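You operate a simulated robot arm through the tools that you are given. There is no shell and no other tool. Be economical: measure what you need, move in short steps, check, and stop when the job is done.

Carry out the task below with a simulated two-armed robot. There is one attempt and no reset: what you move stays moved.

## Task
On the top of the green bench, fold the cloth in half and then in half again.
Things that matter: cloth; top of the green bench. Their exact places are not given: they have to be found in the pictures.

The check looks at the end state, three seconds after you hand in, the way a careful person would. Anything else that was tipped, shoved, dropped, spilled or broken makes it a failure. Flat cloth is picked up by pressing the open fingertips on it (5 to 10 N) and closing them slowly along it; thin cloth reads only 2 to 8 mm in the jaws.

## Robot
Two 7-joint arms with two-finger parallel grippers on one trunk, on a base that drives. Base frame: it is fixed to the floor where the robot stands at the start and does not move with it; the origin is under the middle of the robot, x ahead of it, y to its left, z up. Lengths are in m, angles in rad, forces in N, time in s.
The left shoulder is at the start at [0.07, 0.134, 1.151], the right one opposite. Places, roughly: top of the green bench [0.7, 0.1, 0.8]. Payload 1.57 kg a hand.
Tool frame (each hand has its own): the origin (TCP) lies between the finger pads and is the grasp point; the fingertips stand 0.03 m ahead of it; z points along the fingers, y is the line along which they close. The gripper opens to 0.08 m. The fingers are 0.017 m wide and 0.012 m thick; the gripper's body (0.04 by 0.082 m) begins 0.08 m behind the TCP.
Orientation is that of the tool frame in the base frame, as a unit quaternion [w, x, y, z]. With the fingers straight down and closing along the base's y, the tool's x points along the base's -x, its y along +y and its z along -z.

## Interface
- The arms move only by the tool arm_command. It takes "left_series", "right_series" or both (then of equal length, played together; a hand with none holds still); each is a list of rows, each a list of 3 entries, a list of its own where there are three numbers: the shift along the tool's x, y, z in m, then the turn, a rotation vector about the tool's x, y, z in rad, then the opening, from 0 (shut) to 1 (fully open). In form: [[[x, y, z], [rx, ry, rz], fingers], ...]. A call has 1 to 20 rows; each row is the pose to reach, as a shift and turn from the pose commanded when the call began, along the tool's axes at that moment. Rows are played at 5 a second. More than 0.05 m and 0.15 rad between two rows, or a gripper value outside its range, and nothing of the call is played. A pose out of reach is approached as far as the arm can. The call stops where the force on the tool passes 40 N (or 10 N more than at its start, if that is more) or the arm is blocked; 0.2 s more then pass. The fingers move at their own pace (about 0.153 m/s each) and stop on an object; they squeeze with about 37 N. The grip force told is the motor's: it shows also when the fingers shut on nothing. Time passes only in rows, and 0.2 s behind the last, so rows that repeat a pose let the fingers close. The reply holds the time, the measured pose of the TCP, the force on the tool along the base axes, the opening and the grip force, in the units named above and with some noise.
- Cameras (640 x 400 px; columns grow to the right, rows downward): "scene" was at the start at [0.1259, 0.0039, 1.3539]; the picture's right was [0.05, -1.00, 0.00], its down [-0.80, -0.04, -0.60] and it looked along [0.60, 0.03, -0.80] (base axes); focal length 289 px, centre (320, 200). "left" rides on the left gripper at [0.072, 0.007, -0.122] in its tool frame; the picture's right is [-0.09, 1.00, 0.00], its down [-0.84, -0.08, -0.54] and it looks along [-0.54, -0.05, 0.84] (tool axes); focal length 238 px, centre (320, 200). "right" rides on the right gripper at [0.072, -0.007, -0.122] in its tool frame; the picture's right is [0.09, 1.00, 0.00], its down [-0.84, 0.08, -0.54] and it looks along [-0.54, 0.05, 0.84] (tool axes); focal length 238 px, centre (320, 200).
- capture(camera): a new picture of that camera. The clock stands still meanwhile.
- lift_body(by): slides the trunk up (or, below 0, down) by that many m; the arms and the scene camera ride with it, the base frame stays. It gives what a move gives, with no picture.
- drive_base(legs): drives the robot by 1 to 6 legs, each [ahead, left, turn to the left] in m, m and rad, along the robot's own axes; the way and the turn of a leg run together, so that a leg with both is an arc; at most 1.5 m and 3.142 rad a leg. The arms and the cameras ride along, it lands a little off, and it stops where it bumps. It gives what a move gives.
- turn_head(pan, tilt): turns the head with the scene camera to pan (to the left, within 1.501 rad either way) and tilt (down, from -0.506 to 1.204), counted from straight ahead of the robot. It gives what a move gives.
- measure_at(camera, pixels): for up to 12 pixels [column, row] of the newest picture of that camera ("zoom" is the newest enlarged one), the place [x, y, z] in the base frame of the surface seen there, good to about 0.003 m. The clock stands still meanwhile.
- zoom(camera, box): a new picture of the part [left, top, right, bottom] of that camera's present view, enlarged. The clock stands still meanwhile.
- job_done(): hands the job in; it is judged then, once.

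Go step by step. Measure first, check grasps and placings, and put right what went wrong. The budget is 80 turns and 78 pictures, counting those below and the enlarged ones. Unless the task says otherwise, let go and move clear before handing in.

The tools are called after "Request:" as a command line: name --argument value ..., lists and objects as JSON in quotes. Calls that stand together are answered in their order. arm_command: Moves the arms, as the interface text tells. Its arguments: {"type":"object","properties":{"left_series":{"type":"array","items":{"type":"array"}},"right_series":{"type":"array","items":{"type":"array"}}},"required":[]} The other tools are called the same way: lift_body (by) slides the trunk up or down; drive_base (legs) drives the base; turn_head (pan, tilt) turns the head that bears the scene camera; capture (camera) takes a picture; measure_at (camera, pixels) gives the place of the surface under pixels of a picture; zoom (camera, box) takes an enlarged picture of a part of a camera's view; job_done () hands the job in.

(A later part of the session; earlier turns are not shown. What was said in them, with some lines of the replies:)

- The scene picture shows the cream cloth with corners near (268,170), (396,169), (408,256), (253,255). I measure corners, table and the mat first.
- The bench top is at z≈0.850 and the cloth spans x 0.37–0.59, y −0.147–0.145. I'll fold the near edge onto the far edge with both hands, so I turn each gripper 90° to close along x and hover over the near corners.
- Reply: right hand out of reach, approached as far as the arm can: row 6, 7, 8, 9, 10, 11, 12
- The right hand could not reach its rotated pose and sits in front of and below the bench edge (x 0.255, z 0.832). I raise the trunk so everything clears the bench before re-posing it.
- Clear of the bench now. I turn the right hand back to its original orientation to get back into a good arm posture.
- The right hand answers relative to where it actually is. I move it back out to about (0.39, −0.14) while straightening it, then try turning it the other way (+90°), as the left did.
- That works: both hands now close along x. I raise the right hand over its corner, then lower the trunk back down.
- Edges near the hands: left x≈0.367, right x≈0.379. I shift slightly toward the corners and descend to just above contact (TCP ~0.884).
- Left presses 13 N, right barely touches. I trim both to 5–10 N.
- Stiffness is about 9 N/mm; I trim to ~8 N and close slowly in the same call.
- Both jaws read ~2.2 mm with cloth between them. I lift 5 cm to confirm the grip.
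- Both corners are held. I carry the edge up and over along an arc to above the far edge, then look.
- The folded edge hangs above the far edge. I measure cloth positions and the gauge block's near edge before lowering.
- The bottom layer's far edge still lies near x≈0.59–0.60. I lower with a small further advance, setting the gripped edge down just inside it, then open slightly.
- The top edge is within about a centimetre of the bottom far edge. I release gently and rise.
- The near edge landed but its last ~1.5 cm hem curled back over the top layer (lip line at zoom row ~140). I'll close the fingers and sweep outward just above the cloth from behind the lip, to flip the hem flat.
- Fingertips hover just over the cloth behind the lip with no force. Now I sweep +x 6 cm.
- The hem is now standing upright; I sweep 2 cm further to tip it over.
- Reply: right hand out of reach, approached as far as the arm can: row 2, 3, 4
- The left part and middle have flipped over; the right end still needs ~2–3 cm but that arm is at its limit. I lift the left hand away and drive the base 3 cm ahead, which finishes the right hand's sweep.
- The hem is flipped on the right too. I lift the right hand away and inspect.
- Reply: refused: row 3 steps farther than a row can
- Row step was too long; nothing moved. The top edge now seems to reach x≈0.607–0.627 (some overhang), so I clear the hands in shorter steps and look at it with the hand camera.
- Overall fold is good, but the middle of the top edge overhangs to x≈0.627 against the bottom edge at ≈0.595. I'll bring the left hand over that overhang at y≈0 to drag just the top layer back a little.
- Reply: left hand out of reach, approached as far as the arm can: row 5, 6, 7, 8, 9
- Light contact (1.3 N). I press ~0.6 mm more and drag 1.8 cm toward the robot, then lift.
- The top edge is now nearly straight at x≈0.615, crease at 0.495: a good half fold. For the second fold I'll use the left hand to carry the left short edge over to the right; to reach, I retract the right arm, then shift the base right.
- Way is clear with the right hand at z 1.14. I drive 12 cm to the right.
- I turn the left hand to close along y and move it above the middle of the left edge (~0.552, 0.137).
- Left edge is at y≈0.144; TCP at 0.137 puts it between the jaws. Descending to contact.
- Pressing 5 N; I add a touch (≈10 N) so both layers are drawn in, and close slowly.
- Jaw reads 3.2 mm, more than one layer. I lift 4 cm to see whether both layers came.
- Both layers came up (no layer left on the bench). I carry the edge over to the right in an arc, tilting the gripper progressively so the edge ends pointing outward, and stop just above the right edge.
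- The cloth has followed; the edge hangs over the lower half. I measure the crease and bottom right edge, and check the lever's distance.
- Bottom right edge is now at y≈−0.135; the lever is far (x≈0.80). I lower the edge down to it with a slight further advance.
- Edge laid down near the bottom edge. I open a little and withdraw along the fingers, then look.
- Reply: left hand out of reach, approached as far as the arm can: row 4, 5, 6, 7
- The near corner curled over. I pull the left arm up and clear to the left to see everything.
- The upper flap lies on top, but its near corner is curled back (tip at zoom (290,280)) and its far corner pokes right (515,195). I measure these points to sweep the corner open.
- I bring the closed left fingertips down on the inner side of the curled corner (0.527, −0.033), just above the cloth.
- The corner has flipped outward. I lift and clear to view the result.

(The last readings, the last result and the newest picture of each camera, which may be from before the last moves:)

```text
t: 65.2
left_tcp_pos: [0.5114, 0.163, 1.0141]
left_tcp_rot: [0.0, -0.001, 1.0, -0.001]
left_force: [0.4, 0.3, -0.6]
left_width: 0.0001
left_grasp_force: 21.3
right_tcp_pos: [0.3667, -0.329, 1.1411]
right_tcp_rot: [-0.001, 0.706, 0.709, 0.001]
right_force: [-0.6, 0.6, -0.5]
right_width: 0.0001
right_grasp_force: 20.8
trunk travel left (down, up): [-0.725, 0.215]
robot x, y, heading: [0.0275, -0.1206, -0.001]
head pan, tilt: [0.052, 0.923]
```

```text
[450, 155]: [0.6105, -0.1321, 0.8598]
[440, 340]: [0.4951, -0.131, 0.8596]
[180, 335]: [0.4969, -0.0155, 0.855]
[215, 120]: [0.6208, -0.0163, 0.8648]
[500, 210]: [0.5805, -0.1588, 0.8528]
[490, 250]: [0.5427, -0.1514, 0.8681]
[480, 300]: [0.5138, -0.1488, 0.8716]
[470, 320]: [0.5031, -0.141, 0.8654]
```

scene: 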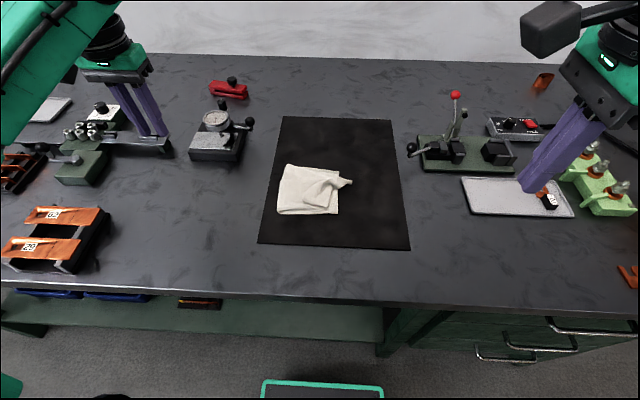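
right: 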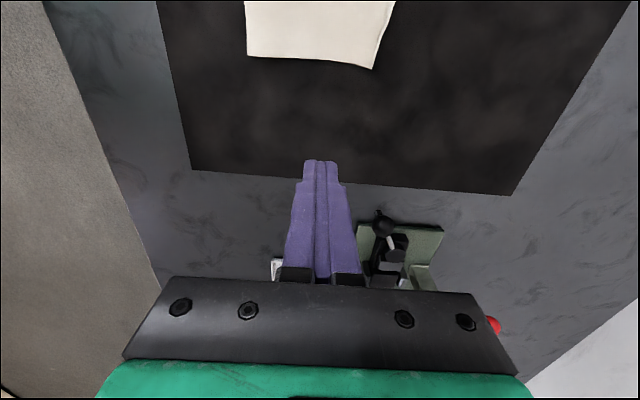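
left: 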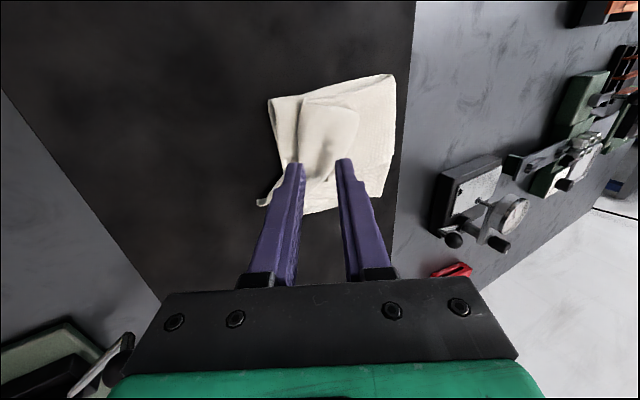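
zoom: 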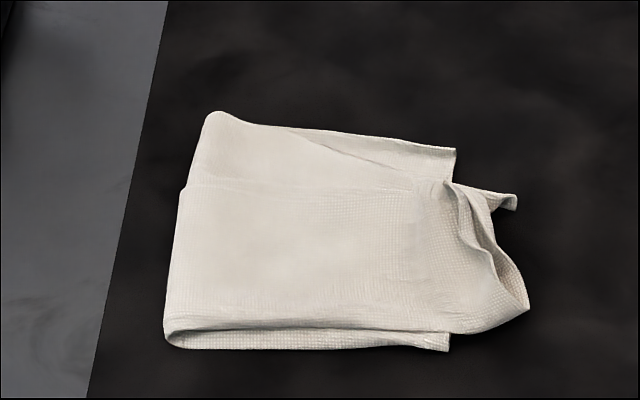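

Much better: the flap covers the lower half, overhanging about 2.5 cm on the right with its far corner skewed (zoom (515,195)). I look closer before adjusting.

Request:
zoom --camera "scene" --box '[318, 160, 358, 215]'

Request:
measure_at --camera "zoom" --pixels '[[240, 60], [320, 60], [430, 115], [440, 100], [340, 150], [400, 180], [420, 240], [465, 330], [350, 250], [300, 110]]'

```text
7.27 times, centred on (338, 188) of scene
```

zoom: 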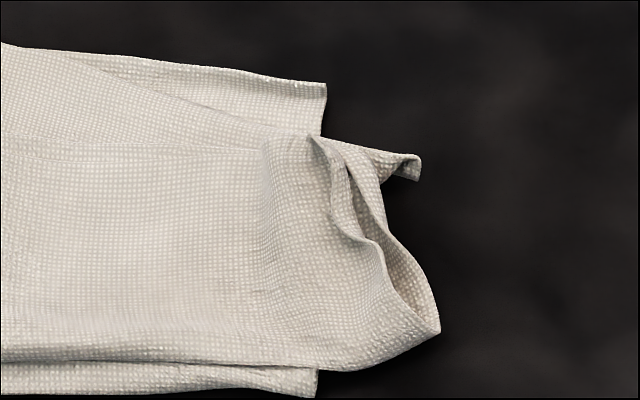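

```text
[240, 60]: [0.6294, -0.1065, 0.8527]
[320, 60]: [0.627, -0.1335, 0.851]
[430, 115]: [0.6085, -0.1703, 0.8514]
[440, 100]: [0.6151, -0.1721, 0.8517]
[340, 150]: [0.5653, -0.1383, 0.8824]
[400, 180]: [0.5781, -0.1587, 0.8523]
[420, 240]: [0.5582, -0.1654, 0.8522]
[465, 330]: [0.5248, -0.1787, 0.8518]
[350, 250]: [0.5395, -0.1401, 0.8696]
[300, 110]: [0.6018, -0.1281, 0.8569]
```

I'll use the right hand (closing along x) to pinch the skewed far corner near (0.582, −0.155) and tug it to its place.

Request:
arm_command --right_series '[[[0.03, 0.03, 0], [0, 0, 0], 0.35], [[0.06, 0.06, 0.01], [0, 0, 0], 0.35], [[0.09, 0.09, 0.02], [0, 0, 0], 0.35], [[0.12, 0.12, 0.04], [0, 0, 0], 0.35], [[0.145, 0.15, 0.06], [0, 0, 0], 0.35], [[0.165, 0.185, 0.08], [0, 0, 0], 0.35], [[0.174, 0.215, 0.11], [0, 0, 0], 0.35], [[0.174, 0.215, 0.15], [0, 0, 0], 0.35], [[0.174, 0.215, 0.19], [0, 0, 0], 0.35], [[0.174, 0.215, 0.22], [0, 0, 0], 0.35], [[0.174, 0.215, 0.22], [0, 0, 0], 0.35]]'

Request:
capture --camera "right"

Request:
measure_at --camera "right" --pixels '[[320, 160], [310, 170], [330, 150]]'

```text
t: 67.6
left_tcp_pos: [0.5104, 0.1615, 1.0124]
left_tcp_rot: [0.0, 0.0, 1.0, 0.0]
left_force: [0.1, 0.3, 0.5]
left_width: 0.0
left_grasp_force: 20.9
right_tcp_pos: [0.5823, -0.1542, 0.9228]
right_tcp_rot: [-0.001, 0.706, 0.708, 0.0]
right_force: [0.7, 1.2, -0.6]
right_width: 0.0279
right_grasp_force: 0.0
trunk travel left (down, up): [-0.725, 0.215]
robot x, y, heading: [0.0285, -0.1219, -0.002]
head pan, tilt: [0.052, 0.923]
```

```text
12 pictures are left
```

right: 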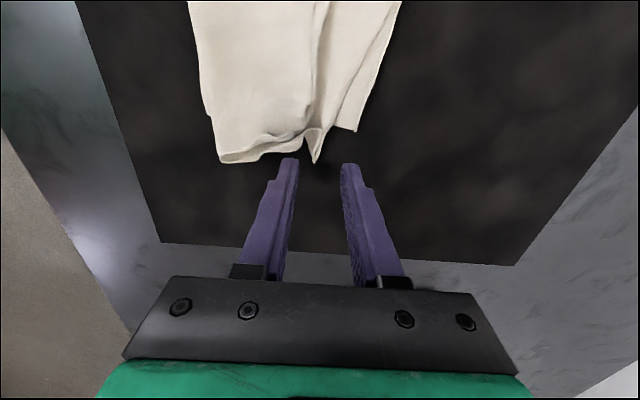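

```text
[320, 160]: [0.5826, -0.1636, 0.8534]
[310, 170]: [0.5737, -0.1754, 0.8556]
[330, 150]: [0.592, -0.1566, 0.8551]
```

The view confirms the corner tip at (315,163) ≈ (0.578, −0.165). I descend onto it.

Request:
arm_command --right_series '[[[-0.002, -0.003, 0.015], [0, 0, 0], 0.35], [[-0.002, -0.003, 0.03], [0, 0, 0], 0.35], [[-0.002, -0.003, 0.037], [0, 0, 0], 0.35], [[-0.002, -0.003, 0.038], [0, 0, 0], 0.35]]'

Request:
arm_command --right_series '[[[0, 0, 0.001], [0, 0, 0], 0.35], [[0, 0, 0.0015], [0, 0, 0], 0.35], [[0, 0, 0.0015], [0, 0, 0], 0.35]]'

```text
t: 68.6
left_tcp_pos: [0.5116, 0.1631, 1.0137]
left_tcp_rot: [0.001, -0.001, 1.0, 0.0]
left_force: [0.1, -1.2, 0.0]
left_width: 0.0
left_grasp_force: 21.8
right_tcp_pos: [0.5794, -0.1571, 0.8837]
right_tcp_rot: [-0.001, 0.705, 0.709, 0.0]
right_force: [0.4, -0.3, -0.3]
right_width: 0.0279
right_grasp_force: 0.2
trunk travel left (down, up): [-0.725, 0.215]
robot x, y, heading: [0.0281, -0.1174, -0.001]
head pan, tilt: [0.052, 0.923]
```

```text
t: 69.4
left_tcp_pos: [0.5086, 0.1623, 1.0149]
left_tcp_rot: [-0.001, -0.001, 1.0, 0.001]
left_force: [0.3, 0.1, -0.6]
left_width: 0.0
left_grasp_force: 21.4
right_tcp_pos: [0.5789, -0.1561, 0.882]
right_tcp_rot: [-0.001, 0.706, 0.708, 0.002]
right_force: [1.0, -0.2, 9.3]
right_width: 0.0272
right_grasp_force: 0.1
trunk travel left (down, up): [-0.725, 0.215]
robot x, y, heading: [0.0299, -0.1202, -0.001]
head pan, tilt: [0.052, 0.923]
```

Pressing 9 N. I close slowly on the corner.

Request:
arm_command --right_series '[[[0, 0, 0], [0, 0, 0], 0.3], [[0, 0, 0], [0, 0, 0], 0.25], [[0, 0, 0], [0, 0, 0], 0.2], [[0, 0, 0], [0, 0, 0], 0.15], [[0, 0, 0], [0, 0, 0], 0.1], [[0, 0, 0], [0, 0, 0], 0.05], [[0, 0, 0], [0, 0, 0], 0], [[0, 0, 0], [0, 0, 0], 0], [[0, 0, 0], [0, 0, 0], 0], [[0, 0, -0.01], [0, 0, 0], 0], [[0, 0, -0.01], [0, 0, 0], 0]]'

Request:
capture --camera "right"

```text
t: 71.8
left_tcp_pos: [0.5104, 0.1625, 1.0145]
left_tcp_rot: [0.0, -0.001, 1.0, 0.0]
left_force: [0.3, -0.2, -1.2]
left_width: 0.0
left_grasp_force: 20.9
right_tcp_pos: [0.5771, -0.1582, 0.8904]
right_tcp_rot: [-0.001, 0.706, 0.709, 0.001]
right_force: [-0.4, -0.6, -0.5]
right_width: 0.0026
right_grasp_force: 24.0
trunk travel left (down, up): [-0.725, 0.215]
robot x, y, heading: [0.0278, -0.1189, 0.002]
head pan, tilt: [0.052, 0.923]
```

```text
11 pictures are left
```

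right: 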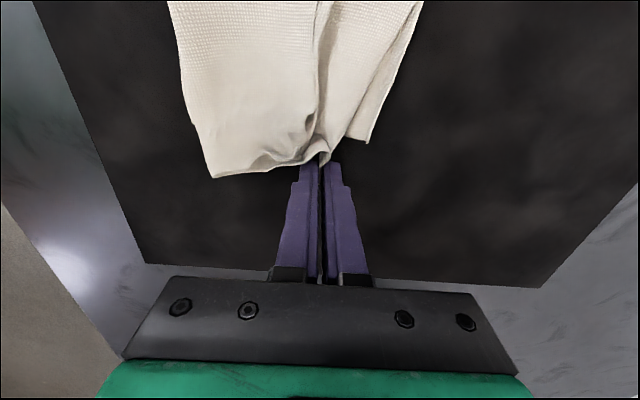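

Gripped (2.6 mm). I lift slightly, pull it +x 3 cm and back +y 1.5 cm, lower and release.

Request:
arm_command --right_series '[[[0, 0.003, -0.01], [0, 0, 0], 0], [[0.004, 0.01, -0.015], [0, 0, 0], 0], [[0.008, 0.018, -0.015], [0, 0, 0], 0], [[0.012, 0.025, -0.012], [0, 0, 0], 0], [[0.015, 0.032, -0.005], [0, 0, 0], 0], [[0.015, 0.032, 0.003], [0, 0, 0], 0], [[0.015, 0.032, 0.003], [0, 0, 0], 0], [[0.015, 0.032, 0.003], [0, 0, 0], 0.1], [[0.015, 0.032, 0.003], [0, 0, 0], 0.2], [[0.015, 0.032, -0.01], [0, 0, 0], 0.25], [[0.013, 0.032, -0.03], [0, 0, 0], 0.25], [[0.005, 0.032, -0.06], [0, 0, 0], 0.25], [[-0.01, 0.02, -0.09], [0, 0, 0], 0.25], [[-0.04, 0.0, -0.1], [0, 0, 0], 0.25], [[-0.07, -0.03, -0.1], [0, 0, 0], 0.25], [[-0.1, -0.06, -0.1], [0, 0, 0], 0.25]]'

Request:
zoom --camera "scene" --box '[250, 140, 370, 225]'

Request:
measure_at --camera "zoom" --pixels '[[450, 155], [440, 340], [180, 335], [215, 120], [480, 180], [480, 220], [490, 250], [480, 300], [450, 220], [450, 290]]'

```text
t: 75.2
left_tcp_pos: [0.51, 0.1602, 1.0154]
left_tcp_rot: [0.001, -0.001, 1.0, -0.001]
left_force: [0.0, 0.2, 0.8]
left_width: 0.0
left_grasp_force: 21.5
right_tcp_pos: [0.5174, -0.2571, 0.9916]
right_tcp_rot: [-0.002, 0.707, 0.707, 0.002]
right_force: [0.1, -0.5, -0.8]
right_width: 0.0202
right_grasp_force: 0.1
right hand out of reach, approached as far as the arm can: row 5, 6, 7, 8, 9, 10, 11
trunk travel left (down, up): [-0.725, 0.215]
robot x, y, heading: [0.03, -0.1175, 0.001]
head pan, tilt: [0.052, 0.923]
```

```text
4.71 times, centred on (310, 182) of scene
```

zoom: 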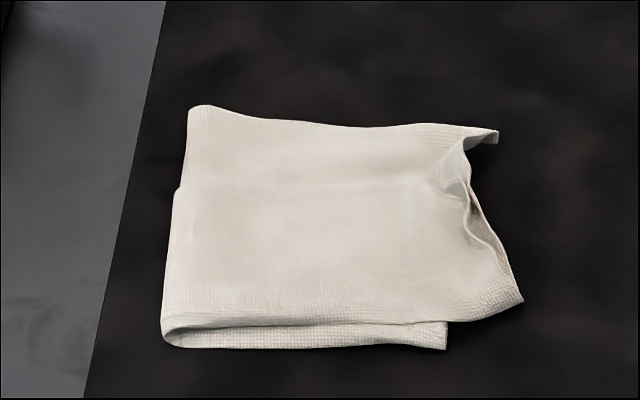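

```text
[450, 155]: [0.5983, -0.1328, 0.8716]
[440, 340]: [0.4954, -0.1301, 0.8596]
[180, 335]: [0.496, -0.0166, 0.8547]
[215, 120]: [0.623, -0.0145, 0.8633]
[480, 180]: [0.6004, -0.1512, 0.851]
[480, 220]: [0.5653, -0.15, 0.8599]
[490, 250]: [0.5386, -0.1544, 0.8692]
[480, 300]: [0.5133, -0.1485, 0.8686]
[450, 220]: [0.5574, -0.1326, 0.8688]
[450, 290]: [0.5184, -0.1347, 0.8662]
```

The packet is now a neat quarter: flap and base align along near and far edges, with only ~2 cm overhang at the right. I raise both hands clear and check the whole scene.

Request:
arm_command --left_series '[[[0.02, 0.02, -0.03], [0, 0, 0], 0.2], [[0.04, 0.04, -0.05], [0, 0, 0], 0.2], [[0.06, 0.06, -0.05], [0, 0, 0], 0.2]]' --right_series '[[[-0.02, -0.02, -0.03], [0, 0, 0], 0.25], [[-0.04, -0.04, -0.06], [0, 0, 0], 0.25], [[-0.05, -0.07, -0.09], [0, 0, 0], 0.25]]'

Request:
capture --camera "scene"

Request:
capture --camera "right"

```text
t: 76.0
left_tcp_pos: [0.4496, 0.2233, 1.0643]
left_tcp_rot: [0.001, 0.0, 1.0, -0.001]
left_force: [0.1, 0.3, 0.0]
left_width: 0.0158
left_grasp_force: 0.0
right_tcp_pos: [0.4493, -0.3064, 1.0841]
right_tcp_rot: [0.0, 0.707, 0.708, 0.002]
right_force: [-0.4, 0.5, 0.6]
right_width: 0.02
right_grasp_force: 0.0
trunk travel left (down, up): [-0.725, 0.215]
robot x, y, heading: [0.0292, -0.1246, 0.003]
head pan, tilt: [0.052, 0.923]
```

```text
9 pictures are left
```

scene: 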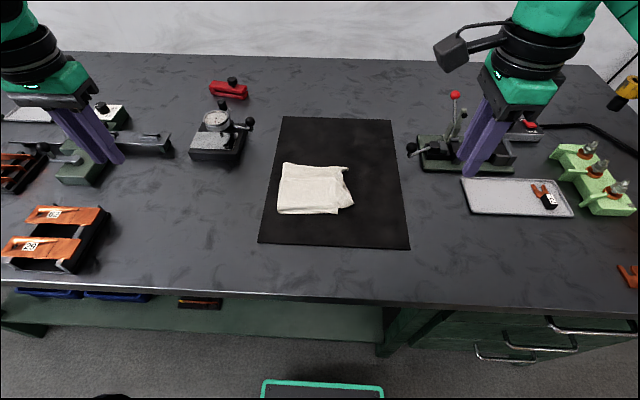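

```text
8 pictures are left
```

right: 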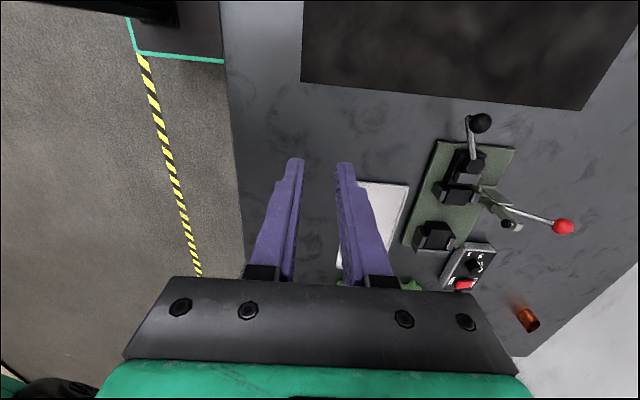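

The scene shows the cloth as a compact quarter-size stack at (315,190), the other objects where they were, and both hands empty and clear. Handing in.

Request:
job_done

```text
The job is handed in.
```

I folded the cloth in half and then in half again. It now lies as a quarter-size stack on top of the green bench, partly on the black mat.

The edges are not perfectly aligned: the top flap overhangs the lower half by about 2.5 cm on the right side, and that edge is slightly curled in the middle.

In the last picture the other objects look undisturbed, and both hands are empty and clear of the cloth.
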